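You operate a simulated robot arm through the tools that you are given. There is no shell and no other tool. Be economical: measure what you need, move in short steps, check, and stop when the job is done.

You are at the controls of a simulated robot arm. One attempt, no reset.

Task
Sand the clamped block smooth, then oil its top.
Fine: use the sanding block and the grey oil pad; both go back; shut the green oil box; the block stays clamped; leave the other blocks. A coat counts when it lies all over at full strength: go over it till it gets no stronger. What is to be rubbed or washed off counts as gone when no trace of it is left.
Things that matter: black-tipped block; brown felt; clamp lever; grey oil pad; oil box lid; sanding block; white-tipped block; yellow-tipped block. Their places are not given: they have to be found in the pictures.

It is judged by the outcome, as a careful person would: the job done as asked, and still so three seconds after it is handed in. It fails if anything else is knocked over, pushed out of place, dropped, spilled or broken.

Robot
A 6-joint arm with a two-finger parallel gripper, fixed in place. Base frame: the origin is at the foot of the arm, x ahead of it, y to its left, z up; the work surface is at about z = 780. Units: mm, degrees, N and s.
With the tool pointing down near the work surface it reaches from about 240 to 640 mm from the base axis. Its first joint turns from -66.0 to 66.0 degrees. Payload 2.7 kg.
Tool frame: the origin (TCP) lies between the finger pads and is the grasp point; the fingertips stand 23 mm ahead of it; z points along the fingers, y is the line along which they close. The gripper opens to 94 mm. The fingers are 38 mm wide and 10 mm thick; the gripper's body (54 by 96 mm) begins 39 mm behind the TCP.
Orientation is told as [roll, pitch, yaw] about the base's x, y, z axes, in that order, counted from this pose: with the fingers straight down and closing along the base's y, the tool's x points along the base's -x, its y along +y and its z along -z.

Tools
- The arm moves only by the tool arm_command. Its argument "motion" is a list of rows, each a list of 7 numbers: the shift along the base's x, y, z in mm, then the turn, a rotation vector about the base's x, y, z in degrees, then the gripper command, from -1 (fully open) to 1 (shut), values between in proportion. In form: [[tx, ty, tz, ax, ay, az, jaw], ...]. A call has 1 to 8 rows; each row is the pose to reach, as a shift and turn from the pose commanded when the call began. A row lasts 0.2 s, in which the tool goes at most 50 mm and 8.6 degrees; a call with a longer step from one row to the next is refused whole, and so is a gripper value outside its range. Where a pose cannot be reached the arm comes as near as it can. A force on the tool above 50 N (or 10 N above the force at the start of the call, whichever is more), or a blocked arm, ends the call early, and 0.2 s more pass. The fingers move at their own pace (about 45 mm/s each) and stop on an object; they squeeze with about 33 N. The grip force told is the motor's: it shows also when the fingers shut on nothing. Time passes only in rows, and 0.2 s behind the last, so rows that repeat a pose let the fingers close. The reply holds the time, the measured pose of the TCP, the force on the tool along the base axes, the opening and the grip force, in the units named above and with some noise, with the torque about the TCP (base axes, N m) and any sound that the robot's microphone picked up, and new pictures: "pictures" is both (left out), scene, wrist or none.
- Cameras (640 x 400 px; columns grow to the right, rows downward): "scene" is fixed at [89.2, -447.8, 1400.1]; the picture's right is [0.61, -0.79, 0.00], its down [-0.50, -0.39, -0.77] and it looks along [0.61, 0.47, -0.64] (base axes); focal length 315 px, centre (320, 200). "wrist" rides on the gripper at [86, 16, -74] in the tool frame; the picture's right is [-0.18, 0.98, 0.00], its down [-0.58, -0.11, -0.81] and it looks along [-0.79, -0.15, 0.59] (tool axes); focal length 243 px, centre (320, 200).
- locate(camera, pixels): for up to 12 pixels [column, row] of the newest picture of that camera ("zoom" is the newest enlarged one), the place [x, y, z] in the base frame of the surface seen there, good to about 3 mm. No time passes.
- close_up(camera, box): a new picture of the part [left, top, right, bottom] of that camera's present view, enlarged. No time passes.
- close_job(): hands the job in; it is judged then, once.

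Work in short steps. Measure before you move; look again where a grasp or a placing could have gone wrong, and mend it. You have 80 turns and 200 pictures in all, those below and enlarged ones among them. Open the gripper and draw the arm clear of the work before you hand the job in, unless the task says otherwise; then end with one line.

The tools are called after ">>>" by a JSON object that holds its "op" and its "data". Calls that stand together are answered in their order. arm_command: Moves the arm, as the interface text tells. Its arguments: {"type":"object","properties":{"motion":{"type":"array"},"pictures":{"type":"string","enum":["both","scene","wrist","none"]}},"required":["motion"]} The other tools are called the same way: locate (camera, pixels) gives the place of the surface under pixels of a picture; close_up (camera, box) takes an enlarged picture of a part of a camera's view; close_job () hands the job in.

At the start:

```text
clock: 0.0
position: [437.1, 175.1, 1134.9]
tool_rot: [0.0, 0.0, 0.2]
force: [1.2, 0.5, -0.7]
ft_torque: [-0.03, -0.01, 0.0]
opening: 94.0
finger_force: 0.0
```

scene: 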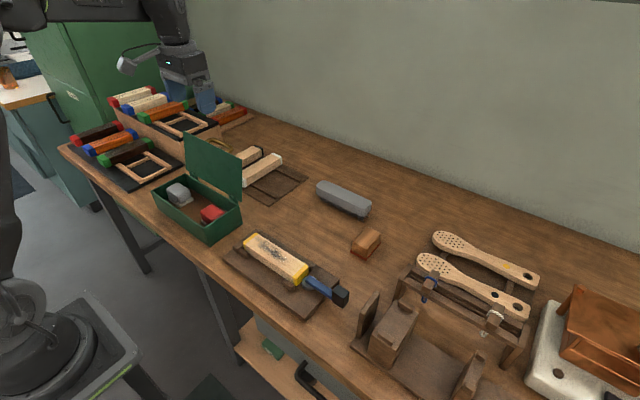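
wrist: 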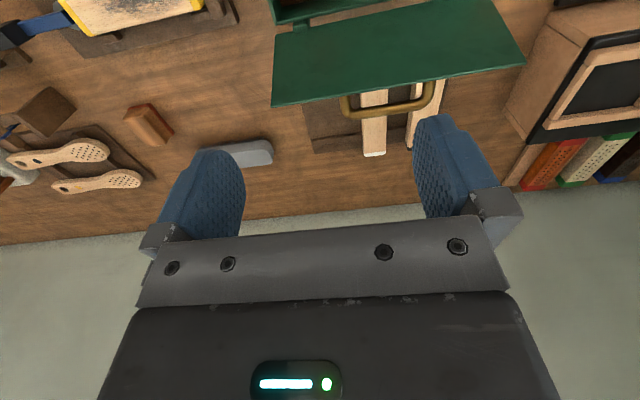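

The scene shows the clamped yellow-tipped block near (275,258), the green oil box near (198,205), a grey object near (343,198) and a small brown block at (366,243). I take close-ups to identify them.

>>> {"op": "close_up", "data": {"camera": "scene", "box": [140, 130, 300, 250]}}

>>> {"op": "close_up", "data": {"camera": "scene", "box": [220, 170, 400, 320]}}

```text
3.33 times, centred on (220, 190) of scene
```

zoom: 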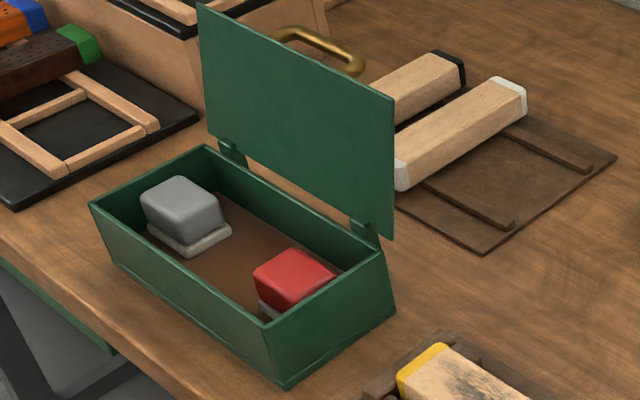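

```text
2.67 times, centred on (310, 245) of scene
```

zoom: 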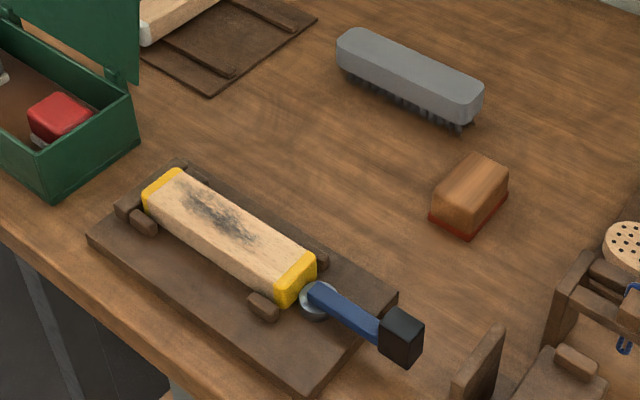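

The sanding block is at zoom (470,195) and the clamped block runs from zoom (163,190) to (295,275). The grey pad and red pad sit on the brown floor of the box. I locate the key points.

>>> {"op": "locate", "data": {"camera": "zoom", "pixels": [[180, 171], [148, 192], [312, 255], [282, 285], [230, 225], [478, 155], [506, 178], [436, 193], [466, 214], [466, 236], [400, 325], [330, 298]]}}

>>> {"op": "locate", "data": {"camera": "scene", "pixels": [[178, 187], [170, 189], [186, 188], [179, 202], [163, 191], [191, 177], [239, 204], [208, 240], [210, 212], [186, 135], [241, 160], [200, 205]]}}

```text
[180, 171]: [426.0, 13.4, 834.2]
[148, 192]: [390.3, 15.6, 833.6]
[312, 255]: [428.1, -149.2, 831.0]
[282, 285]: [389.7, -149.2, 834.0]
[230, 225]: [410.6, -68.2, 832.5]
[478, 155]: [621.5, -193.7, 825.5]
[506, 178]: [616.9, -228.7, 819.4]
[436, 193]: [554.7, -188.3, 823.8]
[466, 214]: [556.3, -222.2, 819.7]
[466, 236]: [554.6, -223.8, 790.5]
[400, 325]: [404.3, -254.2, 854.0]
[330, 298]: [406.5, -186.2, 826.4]
```

```text
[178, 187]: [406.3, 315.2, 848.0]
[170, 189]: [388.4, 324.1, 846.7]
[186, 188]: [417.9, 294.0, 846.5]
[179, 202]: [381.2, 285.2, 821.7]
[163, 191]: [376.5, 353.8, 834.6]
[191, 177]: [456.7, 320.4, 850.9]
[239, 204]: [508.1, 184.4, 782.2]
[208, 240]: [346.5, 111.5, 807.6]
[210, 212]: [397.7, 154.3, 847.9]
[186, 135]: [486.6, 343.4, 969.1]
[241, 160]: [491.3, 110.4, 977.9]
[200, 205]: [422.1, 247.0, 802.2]
```

The sanding block is centred near (588,-208), spans about 36 mm in y, and its top is at about 822. I fly over it with the jaw open.

>>> {"op": "arm_command", "data": {"motion": [[15, -47, 0, 0, 0, 0, -1], [30, -94, 0, 0, 0, 0, -1], [45, -141, -5, 0, 0, 0, -1], [60, -188, -15, 0, 0, 0, -1], [75, -235, -35, 0, 0, 0, -1], [95, -275, -55, 0, 0, 0, -1], [115, -310, -80, 0, 0, 0, -1], [130, -345, -110, 0, 0, 0, -1]], "pictures": "none"}}

>>> {"op": "arm_command", "data": {"motion": [[10, -20, -40, 0, 0, 0, -1], [20, -38, -80, 0, 0, 0, -1], [20, -38, -120, 0, 0, 0, -1], [20, -38, -120, 0, 0, 0, -1]]}}

```text
refused: row 4 steps farther than a row can; nothing moved
```

```text
clock: 1.0
position: [457.2, 133.2, 1017.9]
tool_rot: [0.0, 0.0, 0.0]
force: [0.7, 0.6, 0.2]
ft_torque: [0.01, -0.02, -0.01]
opening: 93.7
finger_force: 0.0
```

scene: 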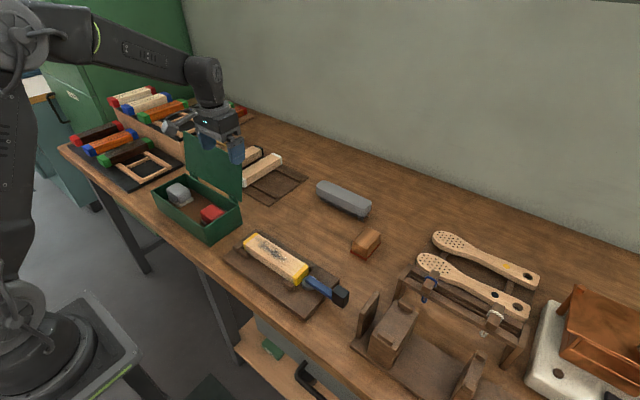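
wrist: 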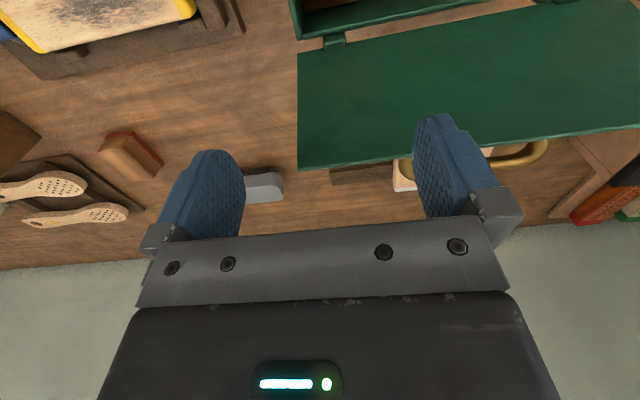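

The first call was refused and only the second ran, so the tool is now at about (457,133,1018) and clear of the lid. I continue towards the sanding block.

>>> {"op": "arm_command", "data": {"motion": [[17, -45, 0, 0, 0, 0, -1], [34, -90, 0, 0, 0, 0, -1], [51, -135, 0, 0, 0, 0, -1], [68, -180, 0, 0, 0, 0, -1], [85, -225, 0, 0, 0, 0, -1], [102, -270, 0, 0, 0, 0, -1], [119, -315, 0, 0, 0, 0, -1], [131, -341, -30, 0, 0, 0, -1]], "pictures": "none"}}

```text
clock: 2.8
position: [592.8, -205.6, 982.0]
tool_rot: [0.1, 0.0, 0.2]
force: [-0.3, -0.1, 0.0]
ft_torque: [-0.01, 0.01, 0.02]
opening: 94.0
finger_force: 0.1
```

Measured pose is (593,-206,982). I descend partway and look again.

>>> {"op": "arm_command", "data": {"motion": [[0, 0, -45, 0, 0, 0, -1], [0, 0, -80, 0, 0, 0, -1], [0, 0, -80, 0, 0, 0, -1]]}}

>>> {"op": "locate", "data": {"camera": "scene", "pixels": [[366, 215], [372, 205], [318, 188], [360, 246], [440, 262]]}}

```text
clock: 3.6
position: [590.0, -202.6, 904.6]
tool_rot: [0.0, 0.0, 0.1]
force: [0.1, -1.0, -0.7]
ft_torque: [-0.02, -0.02, 0.01]
opening: 94.1
finger_force: 0.1
```

scene: 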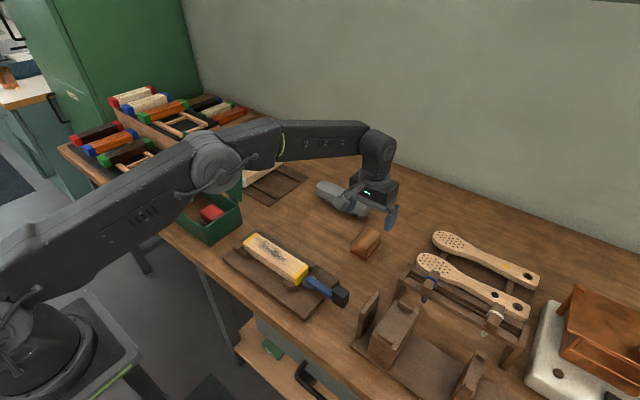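
wrist: 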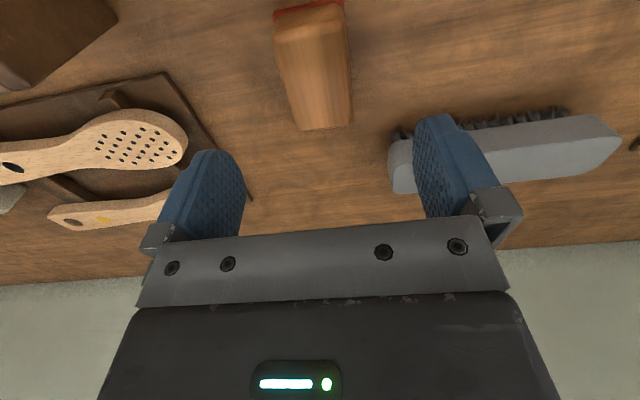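

```text
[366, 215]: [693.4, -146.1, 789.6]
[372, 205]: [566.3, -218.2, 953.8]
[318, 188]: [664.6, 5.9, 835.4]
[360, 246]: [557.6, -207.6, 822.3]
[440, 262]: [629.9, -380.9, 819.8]
```

The block shows at wrist (313,70), and the brush is off to its right at x≥650. I measure the block's edges from the wrist camera.

>>> {"op": "locate", "data": {"camera": "wrist", "pixels": [[300, 126], [350, 122], [277, 45], [343, 40], [326, 126], [288, 80], [346, 80], [310, 60], [310, 30], [277, 32], [340, 23]]}}

>>> {"op": "close_up", "data": {"camera": "wrist", "box": [220, 0, 420, 150]}}

```text
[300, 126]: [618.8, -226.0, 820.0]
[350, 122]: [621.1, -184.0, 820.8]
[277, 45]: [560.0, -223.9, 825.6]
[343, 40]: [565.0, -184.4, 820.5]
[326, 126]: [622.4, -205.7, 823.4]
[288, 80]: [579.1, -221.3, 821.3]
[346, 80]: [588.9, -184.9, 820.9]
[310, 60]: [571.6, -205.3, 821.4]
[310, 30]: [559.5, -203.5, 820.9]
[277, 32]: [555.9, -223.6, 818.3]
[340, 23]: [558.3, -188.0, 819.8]
```

```text
2.67 times, centred on (320, 75) of wrist
```

zoom: 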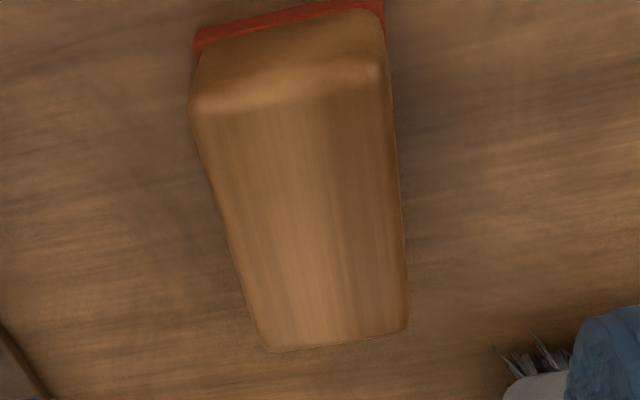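

The block is centred at about (588,-205) and square to the tool. I lower to TCP z≈815 and close.

>>> {"op": "arm_command", "data": {"motion": [[0, -1, -40, 0, 0, 0, -1], [0, -1, -75, 0, 0, 0, -1], [0, -1, -90, 0, 0, 0, -1], [0, -1, -90, 0, 0, 0, 1], [0, -1, -90, 0, 0, 0, 1], [0, -1, -90, 0, 0, 0, 1], [0, -1, -90, 0, 0, 0, 1], [0, -1, -90, 0, 0, 0, 1]]}}

```text
clock: 5.4
position: [590.0, -204.3, 814.3]
tool_rot: [0.0, 0.1, 0.1]
force: [-0.2, 0.6, 0.8]
ft_torque: [0.02, -0.01, 0.02]
opening: 45.4
finger_force: 32.8
```

scene: 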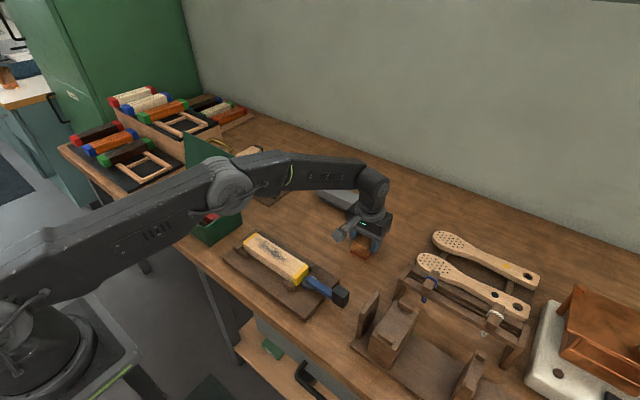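
wrist: 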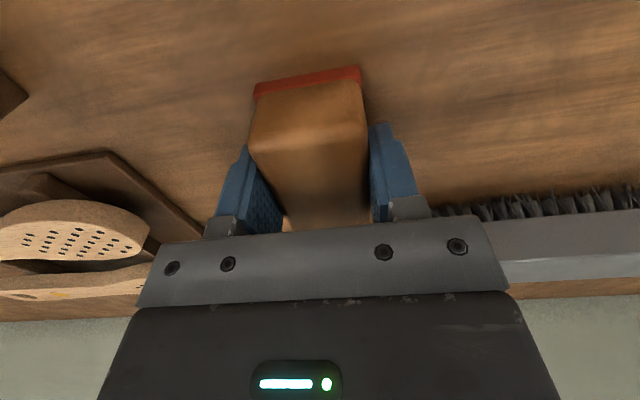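

The jaws hold it at 45.4 mm and 33 N. I lift it and carry it over the clamped block's centre at (409,-68).

>>> {"op": "arm_command", "data": {"motion": [[0, 0, 40, 0, 0, 0, 1], [0, 0, 85, 0, 0, 0, 1], [-35, 27, 100, 0, 0, 0, 1], [-72, 55, 100, 0, 0, 0, 1], [-109, 83, 100, 0, 0, 0, 1], [-146, 111, 100, 0, 0, 0, 1], [-179, 137, 100, 0, 0, 0, 1], [-179, 137, 75, 0, 0, 0, 1]]}}

```text
clock: 7.2
position: [412.9, -68.7, 889.0]
tool_rot: [0.0, 0.1, 0.0]
force: [-0.1, -0.1, -0.1]
ft_torque: [0.02, 0.02, -0.03]
opening: 0.0
finger_force: 32.7
```

scene: 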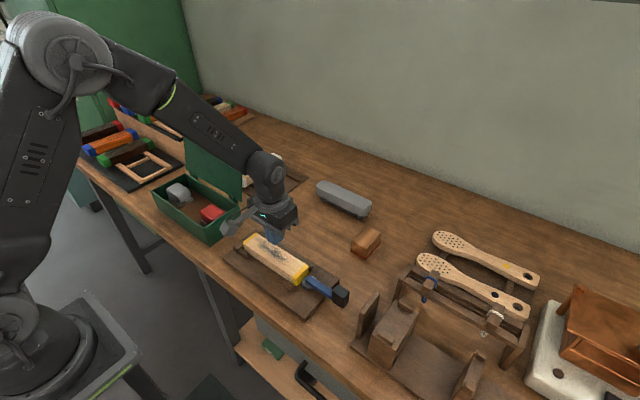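
wrist: 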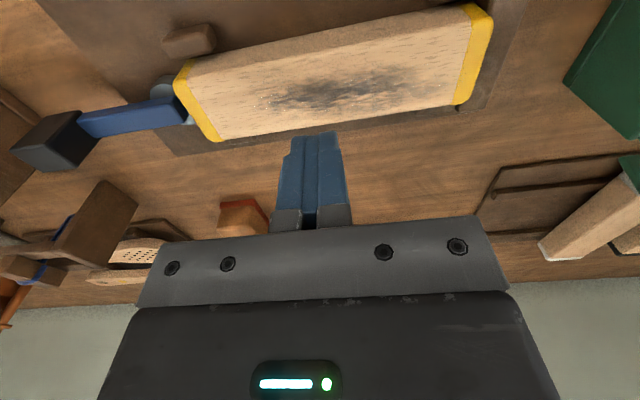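

The opening reads 0 and the block is still at scene (366,241), so it slipped out of the grip. I look at it closely.

>>> {"op": "close_up", "data": {"camera": "scene", "box": [334, 218, 398, 268]}}

>>> {"op": "close_up", "data": {"camera": "wrist", "box": [160, 0, 500, 210]}}

```text
8.00 times, centred on (366, 243) of scene
```

zoom: 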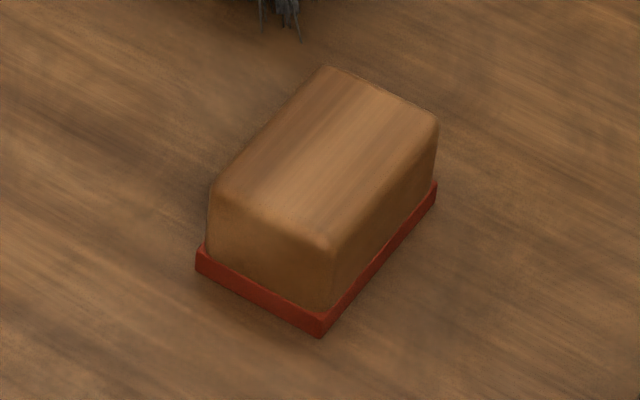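

```text
1.88 times, centred on (330, 105) of wrist
```

zoom: 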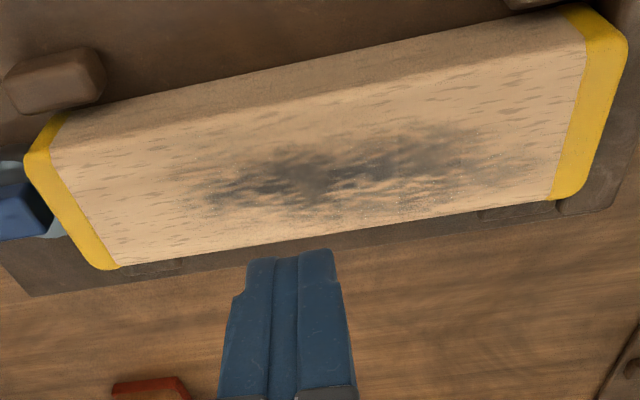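

The red base is wider than the wood body, so the fingertips may have pinched the base lip. I measure its height.

>>> {"op": "locate", "data": {"camera": "scene", "pixels": [[358, 254.5], [366, 257.8], [366, 259.5], [373, 252], [373, 247], [376, 245], [380, 241], [368, 250], [360, 250]]}}

```text
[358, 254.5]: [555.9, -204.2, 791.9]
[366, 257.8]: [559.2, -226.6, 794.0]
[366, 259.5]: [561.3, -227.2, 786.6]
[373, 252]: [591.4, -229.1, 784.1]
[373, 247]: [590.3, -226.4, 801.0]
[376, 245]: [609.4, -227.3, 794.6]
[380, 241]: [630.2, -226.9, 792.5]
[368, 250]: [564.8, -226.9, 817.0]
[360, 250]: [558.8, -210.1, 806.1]
```

The red base reaches z≈791 at y≈-228, and the wood above it is narrower. I go back and will grip higher, with the tip at about 798.

>>> {"op": "arm_command", "data": {"motion": [[0, 0, 40, 0, 0, 0, -1], [37, -28, 40, 0, 0, 0, -1], [74, -56, 40, 0, 0, 0, -1], [111, -84, 40, 0, 0, 0, -1], [148, -112, 40, 0, 0, 0, -1], [179, -138, 20, 0, 0, 0, -1], [179, -138, -20, 0, 0, 0, -1], [179, -138, -20, 0, 0, 0, -1]], "pictures": "wrist"}}

```text
clock: 9.0
position: [589.1, -205.4, 873.2]
tool_rot: [0.0, 0.0, 0.1]
force: [-0.4, -0.8, 0.5]
ft_torque: [-0.03, 0.0, 0.01]
opening: 93.8
finger_force: 0.0
```

wrist: 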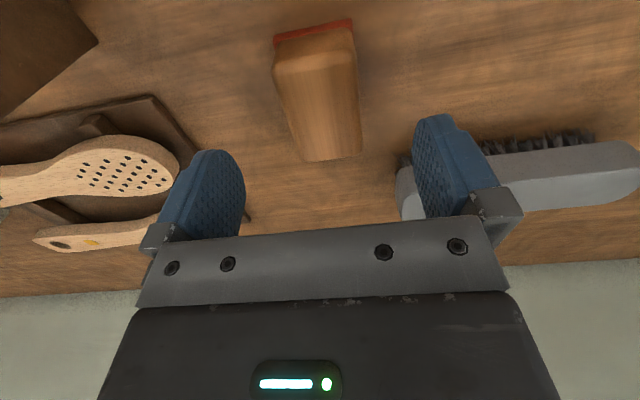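

The sander is undisturbed at wrist (318,90). I lower to z≈821, close, and lift a little to test the grip.

>>> {"op": "arm_command", "data": {"motion": [[0, 0, -30, 0, 0, 0, -1], [0, 0, -49, 0, 0, 0, -1], [0, 0, -49, 0, 0, 0, 1], [0, 0, -49, 0, 0, 0, 1], [0, 0, -49, 0, 0, 0, 1], [0, 0, -49, 0, 0, 0, 1], [0, 0, -49, 0, 0, 0, 1], [0, 0, -49, 0, 0, 0, 1]], "pictures": "none"}}

>>> {"op": "arm_command", "data": {"motion": [[0, 0, 5, 0, 0, 0, 1], [0, 0, 15, 0, 0, 0, 1], [0, 0, 30, 0, 0, 0, 1], [0, 0, 30, 0, 0, 0, 1]], "pictures": "both"}}

```text
clock: 10.8
position: [589.6, -204.3, 823.4]
tool_rot: [0.0, 0.0, 0.0]
force: [1.0, 0.4, 0.3]
ft_torque: [-0.02, 0.01, 0.0]
opening: 45.5
finger_force: 32.7
```

```text
clock: 11.8
position: [589.6, -206.9, 851.0]
tool_rot: [0.0, 0.0, -0.1]
force: [-0.2, 0.1, -0.7]
ft_torque: [0.04, -0.02, 0.0]
opening: 45.5
finger_force: 32.9
```

scene: 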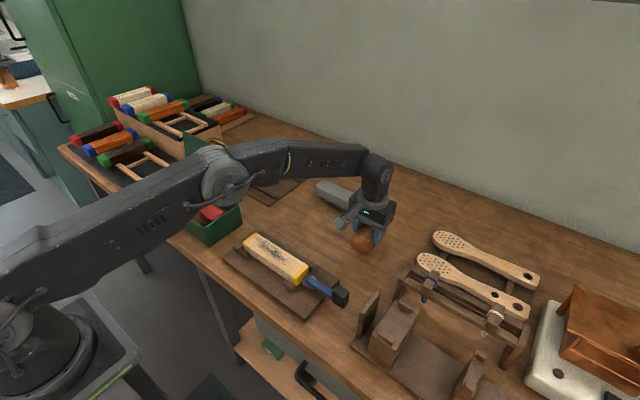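
wrist: 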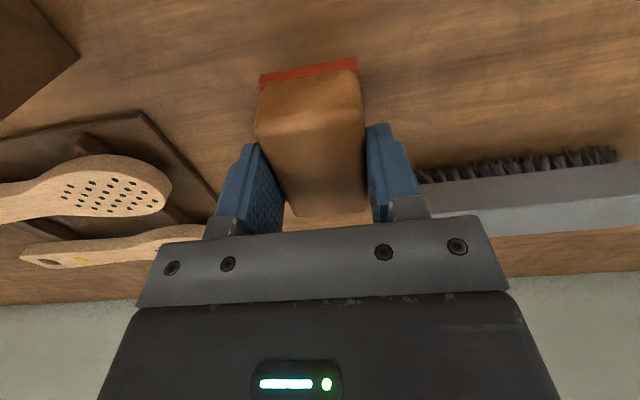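

It lifts with the opening steady at 45.5. I carry it more gently this time.

>>> {"op": "arm_command", "data": {"motion": [[0, 0, 20, 0, 0, 0, 1], [0, 0, 40, 0, 0, 0, 1], [-10, 8, 60, 0, 0, 0, 1], [-25, 19, 75, 0, 0, 0, 1], [-45, 34, 80, 0, 0, 0, 1], [-65, 50, 80, 0, 0, 0, 1], [-85, 65, 80, 0, 0, 0, 1], [-100, 77, 80, 0, 0, 0, 1]], "pictures": "wrist"}}

```text
clock: 13.6
position: [488.4, -129.7, 928.8]
tool_rot: [0.0, 0.0, 0.0]
force: [-0.4, 0.0, -0.7]
ft_torque: [0.02, 0.04, 0.02]
opening: 45.4
finger_force: 32.7
```

wrist: 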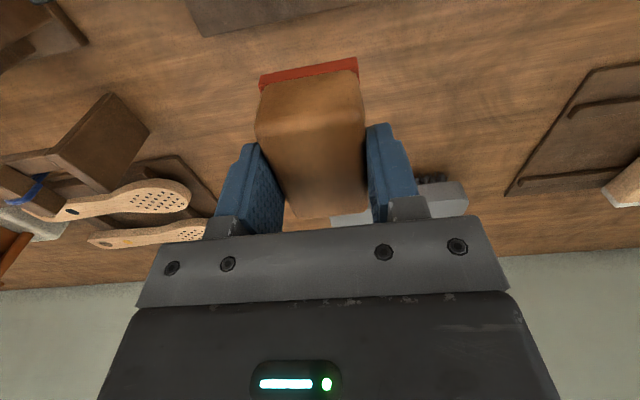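

Still held at 45.4. I continue to above the block centre at (409,-68), z≈885.

>>> {"op": "arm_command", "data": {"motion": [[-20, 15, 0, 0, 0, 0, 1], [-40, 31, 0, 0, 0, 0, 1], [-60, 46, 0, 0, 0, 0, 1], [-79, 61, 0, 0, 0, 0, 1], [-79, 61, -20, 0, 0, 0, 1], [-79, 61, -40, 0, 0, 0, 1], [-79, 61, -46, 0, 0, 0, 1], [-79, 61, -46, 0, 0, 0, 1]]}}

```text
clock: 15.4
position: [408.4, -70.2, 883.7]
tool_rot: [0.0, 0.0, 0.1]
force: [0.4, -0.2, -0.8]
ft_torque: [0.01, 0.0, 0.0]
opening: 45.4
finger_force: 33.7
```

scene: 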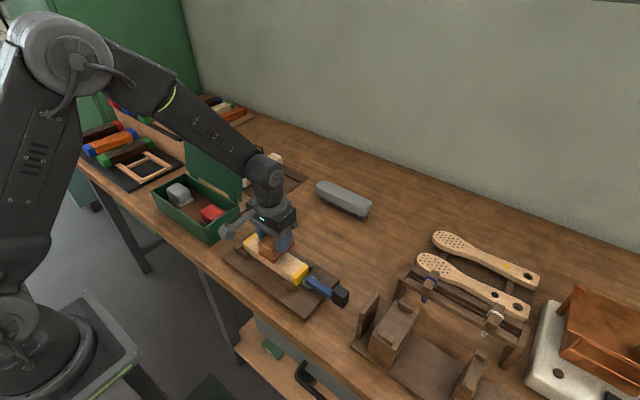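
wrist: 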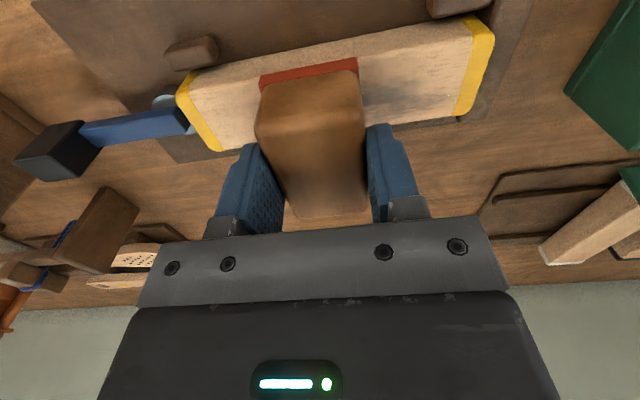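

The sander is above the dark patch. I lower slowly until contact force appears.

>>> {"op": "arm_command", "data": {"motion": [[0, 0, -6, 0, 0, 0, 1], [0, 0, -9, 0, 0, 0, 1], [0, 0, -11, 0, 0, 0, 1], [0, 0, -12, 0, 0, 0, 1]], "pictures": "none"}}

```text
clock: 16.4
position: [409.1, -69.2, 873.5]
tool_rot: [0.0, 0.0, 0.1]
force: [0.5, -0.3, -0.8]
ft_torque: [-0.01, -0.04, 0.0]
opening: 45.5
finger_force: 32.6
```

>>> {"op": "arm_command", "data": {"motion": [[0, 0, -2, 0, 0, 0, 1], [0, 0, -3, 0, 0, 0, 1], [0, 0, -4, 0, 0, 0, 1], [0, 0, -4, 0, 0, 0, 1]], "pictures": "none"}}

```text
clock: 17.4
position: [411.3, -69.0, 870.4]
tool_rot: [0.1, -0.3, 0.2]
force: [-2.3, 1.5, 29.6]
ft_torque: [0.03, -0.04, -0.04]
opening: 45.4
finger_force: 33.0
```

Contact gives about 30 N at commanded z≈869. I ease up 1 mm and stroke along y.

>>> {"op": "arm_command", "data": {"motion": [[0, 20, 1, 0, 0, 0, 1], [0, 40, 1, 0, 0, 0, 1], [0, 62, 1, 0, 0, 0, 1], [0, 40, 1, 0, 0, 0, 1], [0, 15, 1, 0, 0, 0, 1], [0, -10, 1, 0, 0, 0, 1], [0, -35, 1, 0, 0, 0, 1], [0, -60, 1, 0, 0, 0, 1]]}}

```text
clock: 19.2
position: [409.7, -129.2, 867.9]
tool_rot: [0.0, -0.1, 0.1]
force: [-0.3, 10.7, 29.8]
ft_torque: [0.32, -0.07, -0.09]
opening: 45.7
finger_force: 32.9
```

scene: 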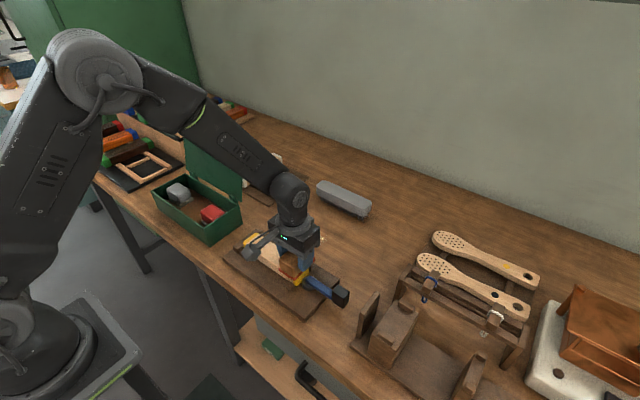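
wrist: 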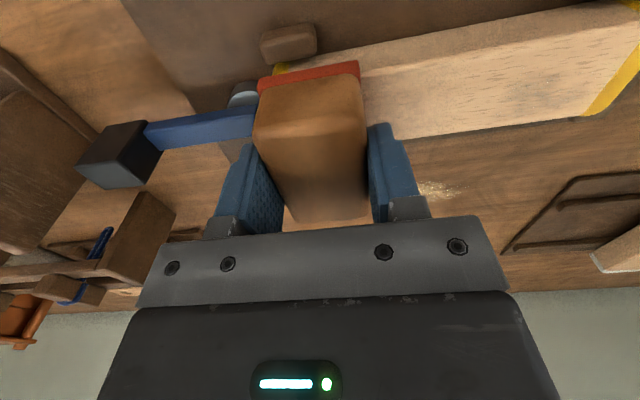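

The dark patch is already fading and force is 30 N. I do another full pass up and back.

>>> {"op": "arm_command", "data": {"motion": [[0, 30, 0, 0, 0, 0, 1], [0, 60, 0, 0, 0, 0, 1], [0, 90, 0, 0, 0, 0, 1], [0, 124, 0, 0, 0, 0, 1], [0, 95, 0, 0, 0, 0, 1], [0, 65, 0, 0, 0, 0, 1], [0, 32, 0, 0, 0, 0, 1], [0, 0, 0, 0, 0, 0, 1]], "pictures": "none"}}

>>> {"op": "arm_command", "data": {"motion": [[0, 30, 0, 0, 0, 0, 1], [0, 60, 0, 0, 0, 0, 1], [0, 90, 0, 0, 0, 0, 1], [0, 124, 0, 0, 0, 0, 1], [0, 124, 0, 0, 0, 0, 1], [0, 124, 30, 0, 0, 0, 1], [0, 124, 75, 0, 0, 0, 1], [40, 124, 95, 0, 0, 0, 1]]}}

```text
clock: 21.0
position: [408.2, -128.0, 868.8]
tool_rot: [0.1, 0.1, 0.1]
force: [0.2, 1.0, 2.4]
ft_torque: [0.03, -0.02, 0.02]
opening: 45.2
finger_force: 33.6
```

```text
clock: 22.8
position: [451.1, -6.6, 963.6]
tool_rot: [0.0, 0.0, 0.0]
force: [0.5, -0.5, -1.3]
ft_torque: [-0.02, 0.05, 0.01]
opening: 45.4
finger_force: 33.0
```

scene: 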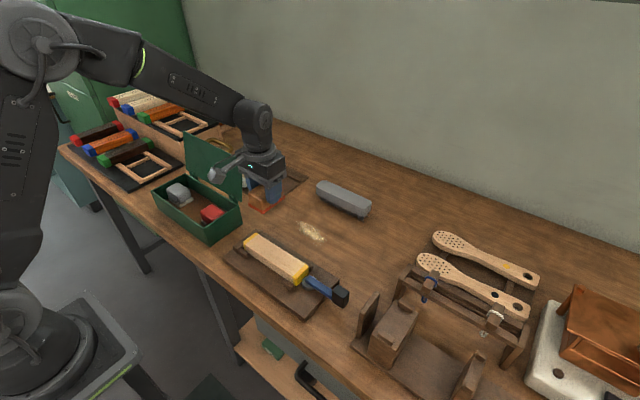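
wrist: 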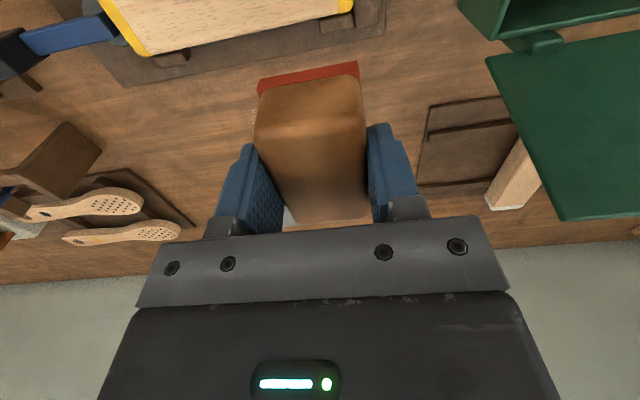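

The force fell to about 2 N on the last pass. I inspect the surface for remaining specks.

>>> {"op": "close_up", "data": {"camera": "scene", "box": [225, 220, 345, 295]}}

>>> {"op": "close_up", "data": {"camera": "wrist", "box": [90, 0, 370, 100]}}

```text
5.33 times, centred on (285, 258) of scene
```

zoom: 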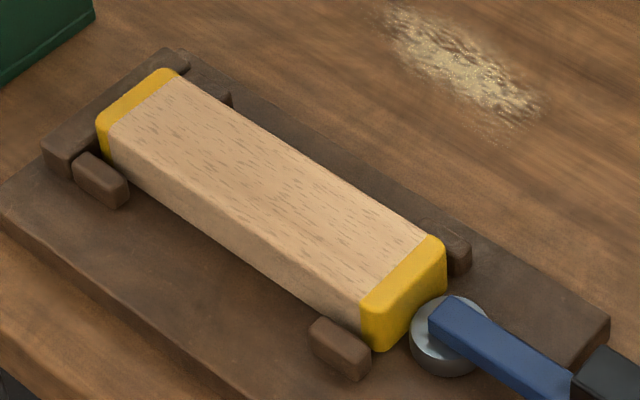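

```text
2.29 times, centred on (230, 50) of wrist
```

zoom: 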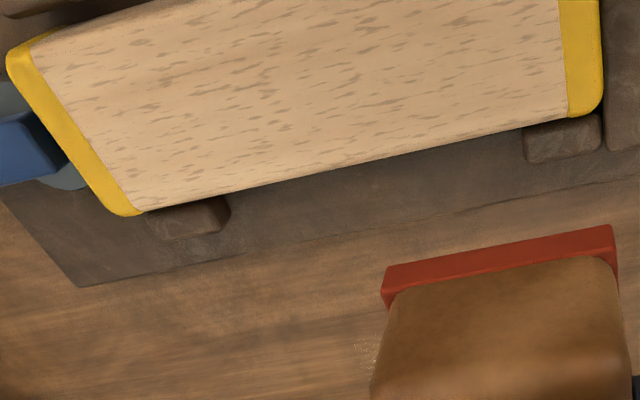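

The dark patch is gone, leaving small flecks that may be grain. I compare them with the white-tipped block in the wrist view.

>>> {"op": "close_up", "data": {"camera": "wrist", "box": [460, 120, 580, 220]}}

```text
4.00 times, centred on (520, 170) of wrist
```

zoom: 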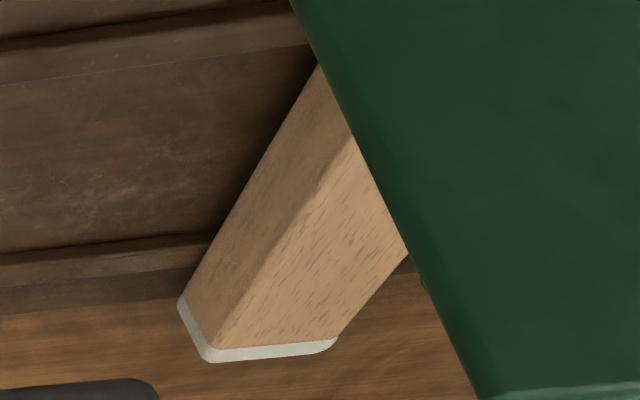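

The white-tipped block's top has the same grain flecks, so they are not roughness. I do one more firm pass for certainty.

>>> {"op": "arm_command", "data": {"motion": [[-40, 0, -30, 0, 0, 0, 1], [-40, 0, -75, 0, 0, 0, 1], [-40, 0, -93, 0, 0, 0, 1], [-40, 0, -96, 0, 0, 0, 1], [-40, 0, -97.5, 0, 0, 0, 1], [-40, 0, -97.5, 0, 0, 0, 1]], "pictures": "none"}}

```text
clock: 24.2
position: [409.0, -5.3, 868.8]
tool_rot: [0.0, -0.2, 0.0]
force: [-0.6, 1.8, 3.3]
ft_torque: [-0.08, -0.04, 0.0]
opening: 45.6
finger_force: 33.5
```

Force is only 3 N, so I press 1.5 mm deeper while stroking.

>>> {"op": "arm_command", "data": {"motion": [[0, 0, -1.5, 0, 0, 0, 1], [0, -30, -1.5, 0, 0, 0, 1], [0, -60, -1.5, 0, 0, 0, 1], [0, -90, -1.5, 0, 0, 0, 1], [0, -124, -1.5, 0, 0, 0, 1], [0, -124, -1.5, 0, 0, 0, 1]], "pictures": "none"}}

>>> {"op": "arm_command", "data": {"motion": [[0, 30, 0, 0, 0, 0, 1], [0, 60, 0, 0, 0, 0, 1], [0, 90, 0, 0, 0, 0, 1], [0, 124, 0, 0, 0, 0, 1], [0, 124, 0, 0, 0, 0, 1]], "pictures": "none"}}

```text
clock: 25.6
position: [407.3, -128.8, 867.2]
tool_rot: [0.0, 0.1, 0.1]
force: [-0.7, 6.9, 22.0]
ft_torque: [0.21, -0.45, 0.16]
opening: 45.4
finger_force: 33.2
```

```text
clock: 26.8
position: [410.3, -2.6, 863.5]
tool_rot: [0.0, -0.1, 0.0]
force: [1.0, -11.1, 28.8]
ft_torque: [-0.39, -0.03, 0.06]
opening: 45.5
finger_force: 33.3
```

Pressed firmly (22–29 N) over the whole length. Now I lift and return the sander to (588,-205).

>>> {"op": "arm_command", "data": {"motion": [[0, 0, 25, 0, 0, 0, 1], [10, -10, 55, 0, 0, 0, 1], [35, -38, 65, 0, 0, 0, 1], [65, -70, 65, 0, 0, 0, 1], [95, -103, 65, 0, 0, 0, 1], [125, -136, 65, 0, 0, 0, 1], [155, -170, 65, 0, 0, 0, 1], [179, -201, 55, 0, 0, 0, 1]], "pictures": "scene"}}

```text
clock: 28.6
position: [586.9, -208.6, 920.0]
tool_rot: [0.1, 0.3, 0.2]
force: [0.5, -1.5, 0.4]
ft_torque: [0.02, 0.01, 0.01]
opening: 45.2
finger_force: 33.5
```

scene: 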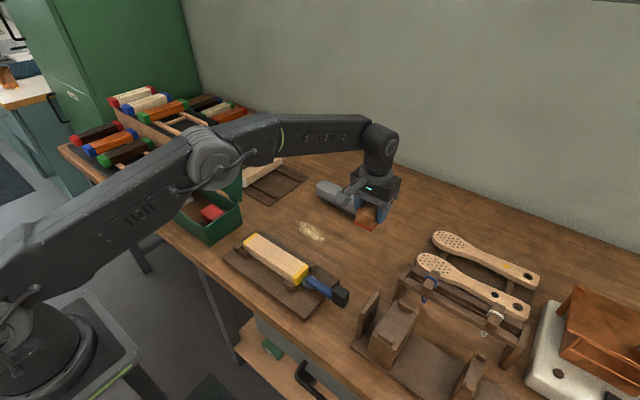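

Sander is over its spot, still held. I lower it towards the bench.

>>> {"op": "arm_command", "data": {"motion": [[0, 0, -40, 0, 0, 0, 1], [0, 0, -75, 0, 0, 0, 1], [0, 0, -95, 0, 0, 0, 1], [0, 0, -102, 0, 0, 0, 1], [0, 0, -102, 0, 0, 0, 1]], "pictures": "none"}}

>>> {"op": "arm_command", "data": {"motion": [[0, 0, -2, 0, 0, 0, 1], [0, 0, -3, 0, 0, 0, 1], [0, 0, -4, 0, 0, 0, 1], [0, 0, -4, 0, 0, 0, 1]], "pictures": "wrist"}}

```text
clock: 29.8
position: [588.9, -205.6, 818.9]
tool_rot: [0.0, 0.0, 0.1]
force: [0.1, -0.5, -0.7]
ft_torque: [-0.01, -0.02, 0.0]
opening: 45.3
finger_force: 32.9
```

```text
clock: 30.8
position: [587.7, -206.1, 815.6]
tool_rot: [0.0, -0.1, -0.1]
force: [-1.6, -0.9, 8.0]
ft_torque: [0.17, -0.28, 0.02]
opening: 45.5
finger_force: 32.3
```

wrist: 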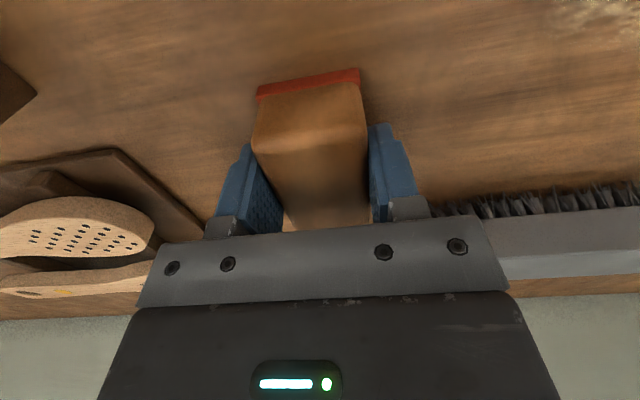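

Contact at 8 N: the sander stands on the bench. I open and rise.

>>> {"op": "arm_command", "data": {"motion": [[0, 0, 0, 0, 0, 0, -1], [0, 0, 0, 0, 0, 0, -1], [0, 0, 0, 0, 0, 0, -1], [0, 0, 0, 0, 0, 0, -1], [0, 0, 40, 0, 0, 0, -1], [0, 0, 85, 0, 0, 0, -1], [0, 0, 130, 0, 0, 0, -1], [0, 0, 170, 0, 0, 0, -1]], "pictures": "wrist"}}

```text
clock: 32.6
position: [587.1, -204.6, 984.3]
tool_rot: [-0.1, 0.1, 0.2]
force: [0.0, -0.7, 0.6]
ft_torque: [0.0, -0.02, 0.0]
opening: 93.8
finger_force: 0.1
```

wrist: 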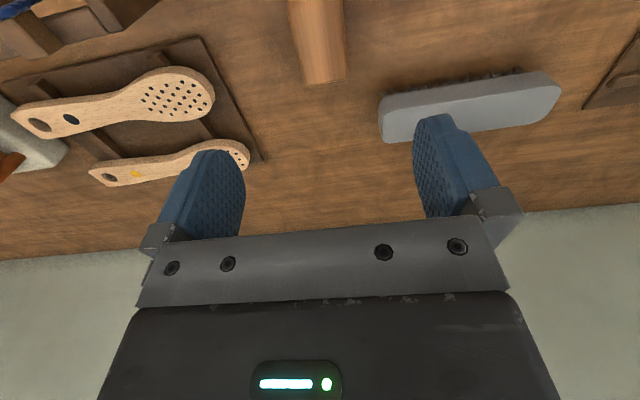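

The sander is back in place and clear. Next I travel high towards the oil box for a view from above.

>>> {"op": "arm_command", "data": {"motion": [[0, 0, 45, 0, 0, 0, -1], [-16, 42, 65, 0, 0, 0, -1], [-32, 86, 80, 0, 0, 0, -1], [-48, 131, 90, 0, 0, 0, -1], [-64, 176, 95, 0, 0, 0, -1], [-82, 221, 95, 0, 0, 0, -1], [-100, 266, 95, 0, 0, 0, -1], [-118, 311, 95, 0, 0, 0, -1]], "pictures": "none"}}

>>> {"op": "arm_command", "data": {"motion": [[-20, 45, 0, 0, 0, 0, -1], [-42, 90, 0, 0, 0, 0, -1], [-62, 135, 0, 0, 0, 0, -1], [-72, 180, 0, 0, 0, 0, -1], [-72, 205, 0, 0, 0, 0, -1], [-72, 205, 0, 0, 0, 0, -1]]}}

```text
clock: 34.4
position: [470.4, 103.3, 1081.3]
tool_rot: [0.0, -0.1, 0.0]
force: [0.3, -0.1, -0.1]
ft_torque: [0.0, 0.0, 0.03]
opening: 93.7
finger_force: 0.1
```

```text
clock: 35.8
position: [398.1, 311.3, 1078.7]
tool_rot: [0.0, 0.1, 0.0]
force: [0.2, 0.1, 0.2]
ft_torque: [-0.02, -0.02, 0.0]
opening: 93.9
finger_force: 0.0
```

scene: 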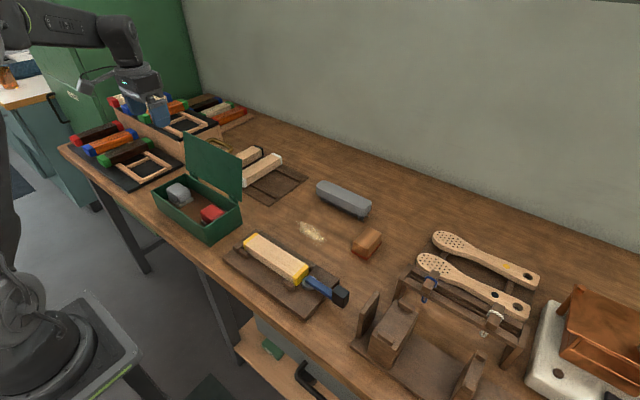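
wrist: 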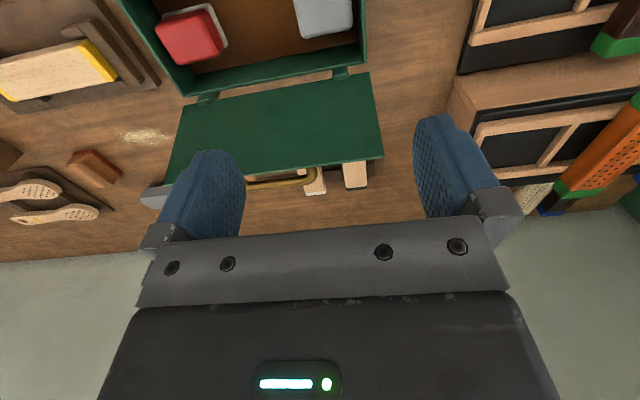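

The grey pad shows at wrist (322,15) and scene (179,193). I measure the pad and box edges.

>>> {"op": "locate", "data": {"camera": "wrist", "pixels": [[352, 12], [352, 29], [298, 15], [302, 36], [325, 20], [362, 40], [362, 58], [270, 30], [358, 75], [182, 97], [330, 45], [190, 30]]}}

>>> {"op": "close_up", "data": {"camera": "scene", "box": [145, 165, 245, 245]}}

>>> {"op": "close_up", "data": {"camera": "wrist", "box": [120, 0, 400, 110]}}

```text
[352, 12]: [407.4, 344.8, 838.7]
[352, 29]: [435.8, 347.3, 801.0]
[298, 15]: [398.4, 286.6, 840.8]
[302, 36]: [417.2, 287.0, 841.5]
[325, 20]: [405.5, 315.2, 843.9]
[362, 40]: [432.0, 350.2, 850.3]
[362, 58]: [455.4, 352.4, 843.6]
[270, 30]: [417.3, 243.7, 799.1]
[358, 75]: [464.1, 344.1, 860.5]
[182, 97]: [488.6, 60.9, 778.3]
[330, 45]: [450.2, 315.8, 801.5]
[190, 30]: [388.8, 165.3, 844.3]
```

```text
5.00 times, centred on (195, 205) of scene
```

zoom: 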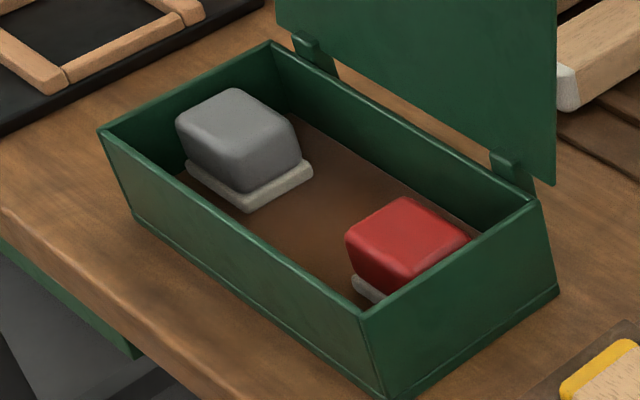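

```text
2.29 times, centred on (260, 55) of wrist
```

zoom: 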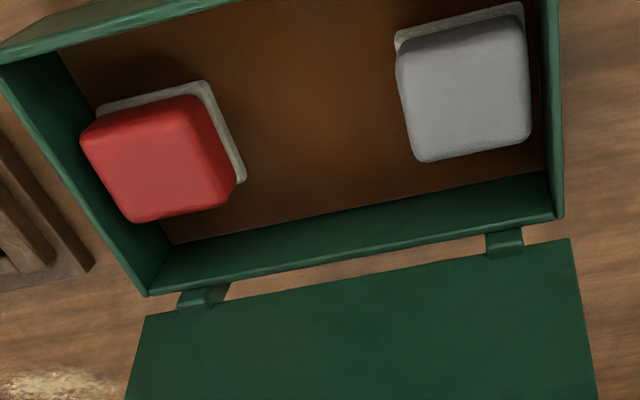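

The pad's right side is close to the box end wall at y≈351, so gripping along x may be better. I measure its x extent.

>>> {"op": "locate", "data": {"camera": "scene", "pixels": [[166.5, 189], [177, 183.5], [187, 187], [189.5, 192], [180, 195], [169, 193], [180, 205.5], [193, 199.5], [168, 197], [152.5, 192], [185.5, 174.5], [205, 227]]}}

>>> {"op": "locate", "data": {"camera": "wrist", "pixels": [[325, 6], [345, 4], [300, 2], [325, 30], [350, 32], [297, 20], [310, 60], [362, 10], [215, 20], [157, 30], [240, 70]]}}

```text
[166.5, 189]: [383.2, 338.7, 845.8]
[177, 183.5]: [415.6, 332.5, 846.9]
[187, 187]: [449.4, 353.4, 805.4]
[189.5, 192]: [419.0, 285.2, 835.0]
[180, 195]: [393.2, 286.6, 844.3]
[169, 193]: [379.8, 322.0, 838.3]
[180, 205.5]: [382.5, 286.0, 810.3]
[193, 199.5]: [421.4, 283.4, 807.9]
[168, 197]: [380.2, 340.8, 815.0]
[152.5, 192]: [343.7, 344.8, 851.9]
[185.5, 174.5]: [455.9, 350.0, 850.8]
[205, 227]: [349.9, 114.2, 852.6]
```

```text
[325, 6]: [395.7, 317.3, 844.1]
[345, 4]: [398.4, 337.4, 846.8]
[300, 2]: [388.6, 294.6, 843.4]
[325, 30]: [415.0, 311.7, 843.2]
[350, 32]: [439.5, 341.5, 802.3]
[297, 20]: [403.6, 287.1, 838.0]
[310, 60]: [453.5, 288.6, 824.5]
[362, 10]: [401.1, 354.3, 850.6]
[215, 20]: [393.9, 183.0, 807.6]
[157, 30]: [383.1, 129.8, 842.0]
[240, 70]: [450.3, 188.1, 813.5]
```

The handle spans x 380–420, y 286–342, top 846, centre (400,314), with box inner walls at x≈345–455. I turn the tool by 90° about z so it closes along x, with the jaw partly open (~70 mm).

>>> {"op": "arm_command", "data": {"motion": [[0, 0, 0, 0, 0, 8.5, -0.5], [0, 0, 0, 0, 0, 17, -0.5], [0, 0, 0, 0, 0, 25.5, -0.5], [0, 0, 0, 0, 0, 34, -0.5], [0, 0, 0, 0, 0, 42.5, -0.5], [0, 0, 0, 0, 0, 51, -0.5], [0, 0, 0, 0, 0, 59.5, -0.5], [0, 0, 0, 0, 0, 68, -0.5]], "pictures": "none"}}

>>> {"op": "arm_command", "data": {"motion": [[0, 0, 0, 0, 0, 8, -0.5], [0, 0, 0, 0, 0, 16, -0.5], [0, 0, 0, 0, 0, 22, -0.5], [2, 3, -40, 0, 0, 22, -0.5], [2, 3, -80, 0, 0, 22, -0.5], [2, 3, -120, 0, 0, 22, -0.5], [2, 3, -150, 0, 0, 22, -0.5], [2, 3, -150, 0, 0, 22, -0.5]]}}

```text
clock: 37.6
position: [398.2, 311.7, 1079.9]
tool_rot: [0.0, 0.1, 68.2]
force: [-0.1, -0.2, 0.1]
ft_torque: [0.0, -0.01, 0.02]
opening: 70.4
finger_force: 0.0
```

```text
clock: 39.4
position: [399.4, 311.7, 930.7]
tool_rot: [0.0, 0.0, 90.1]
force: [0.6, 0.0, 0.9]
ft_torque: [0.01, -0.02, 0.0]
opening: 70.1
finger_force: 0.1
```

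scene: 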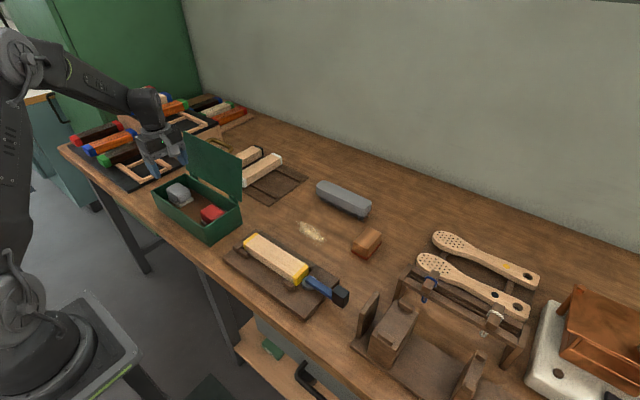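
wrist: 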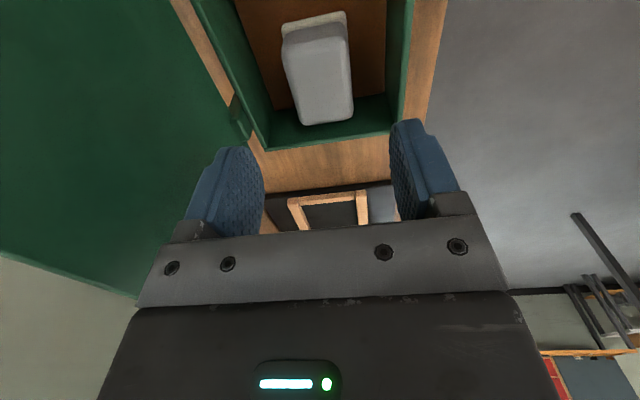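

The pad is at wrist (318,70), between the finger lines. I check its centre precisely.

>>> {"op": "locate", "data": {"camera": "wrist", "pixels": [[290, 80], [352, 75], [320, 30], [325, 118], [283, 45], [346, 40], [270, 145], [395, 128], [240, 110], [400, 60], [320, 70]]}}

>>> {"op": "close_up", "data": {"camera": "wrist", "box": [180, 0, 460, 240]}}

```text
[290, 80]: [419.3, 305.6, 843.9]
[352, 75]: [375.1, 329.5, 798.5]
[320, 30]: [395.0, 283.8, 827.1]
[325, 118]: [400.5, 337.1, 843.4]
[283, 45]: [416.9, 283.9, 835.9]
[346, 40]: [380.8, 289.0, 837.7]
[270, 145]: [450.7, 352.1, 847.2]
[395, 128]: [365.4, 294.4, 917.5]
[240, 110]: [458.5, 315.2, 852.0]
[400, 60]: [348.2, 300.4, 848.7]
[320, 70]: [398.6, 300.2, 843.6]
```

```text
1.67 times, centred on (320, 120) of wrist
```

zoom: 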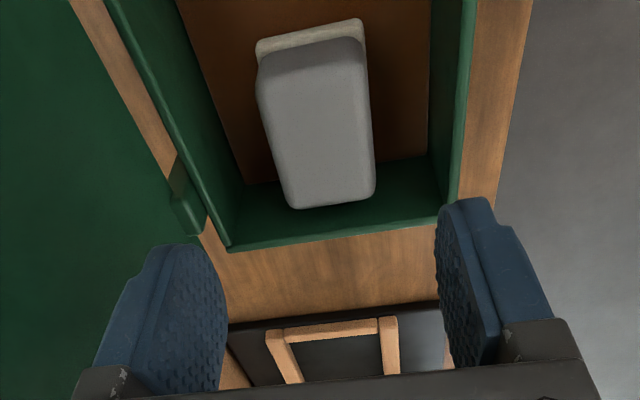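

Centre confirmed at about (399.5,313). I narrow the jaw to about 62 mm, lower to z≈837 and close.

>>> {"op": "arm_command", "data": {"motion": [[0, -1, -30, 0, 0, 0, -0.32], [0, -1, -60, 0, 0, 0, -0.32], [0, -1, -80, 0, 0, 0, -0.32], [0, -1, -93, 0, 0, 0, -0.32], [0, -1, -93, 0, 0, 0, 1], [0, -1, -93, 0, 0, 0, 1], [0, -1, -93, 0, 0, 0, 1], [0, -1, -93, 0, 0, 0, 1]]}}

```text
clock: 41.2
position: [400.8, 312.4, 837.2]
tool_rot: [0.1, 0.0, 90.0]
force: [-0.2, -0.3, 0.8]
ft_torque: [0.01, -0.02, 0.02]
opening: 45.4
finger_force: 33.2
```

scene: 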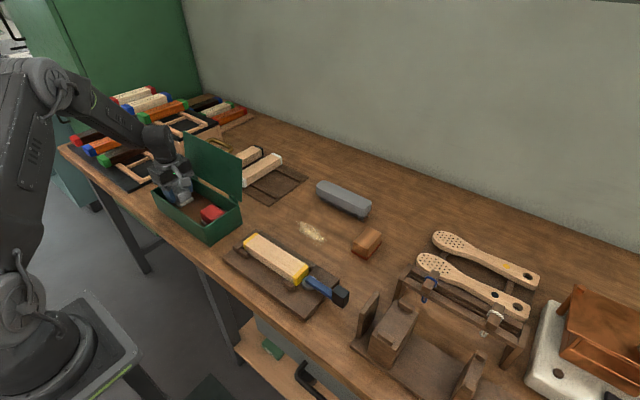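
wrist: 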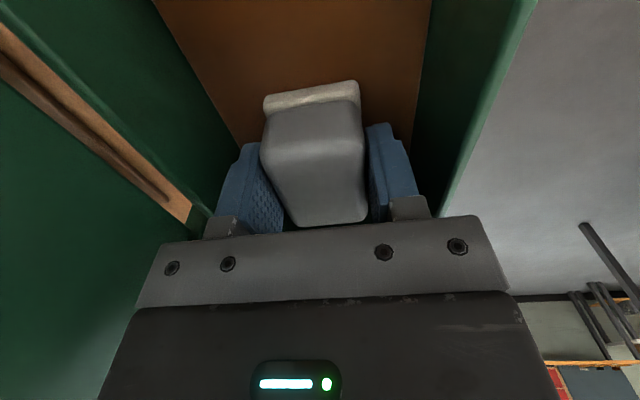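

Gripped at 45.4. The pad stands on the brown oil felt, so I press it onto the felt gently to charge it.

>>> {"op": "arm_command", "data": {"motion": [[0, 0, -1, 0, 0, 0, 1], [0, 0, -2, 0, 0, 0, 1], [0, 0, -2, 0, 0, 0, 1], [0, 0, -2, 0, 0, 0, 1], [0, 0, -2, 0, 0, 0, 1]], "pictures": "none"}}

```text
clock: 42.4
position: [399.4, 311.9, 836.9]
tool_rot: [-0.1, -0.2, 90.1]
force: [-6.0, -4.8, 28.0]
ft_torque: [-0.18, 0.2, 0.03]
opening: 45.5
finger_force: 33.0
```

28 N on the felt. I lift the pad out and carry it towards the clamped block.

>>> {"op": "arm_command", "data": {"motion": [[0, 0, 10, 0, 0, 0, 1], [0, 0, 30, 0, 0, 0, 1], [0, 0, 55, 0, 0, 0, 1], [0, 0, 80, 0, 0, 0, 1], [0, -15, 100, 0, 0, 0, 1], [0, -40, 105, 0, 0, 0, 1], [0, -70, 105, 0, 0, 0, 1], [2, -105, 105, 0, 0, 0, 1]]}}

```text
clock: 44.2
position: [402.9, 206.3, 943.0]
tool_rot: [0.0, 0.0, 90.1]
force: [-0.7, -0.3, -1.0]
ft_torque: [0.01, 0.01, -0.01]
opening: 45.3
finger_force: 32.5
```

scene: 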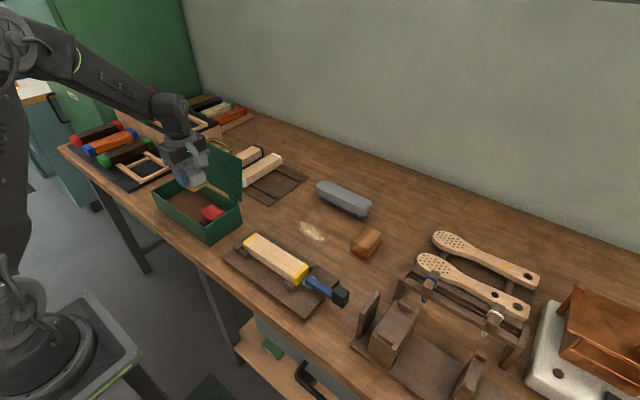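
wrist: 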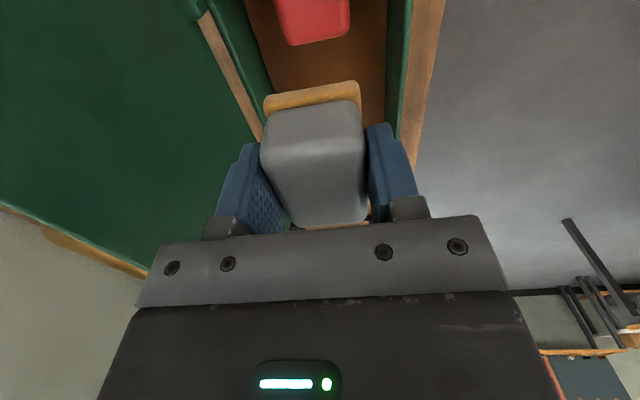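

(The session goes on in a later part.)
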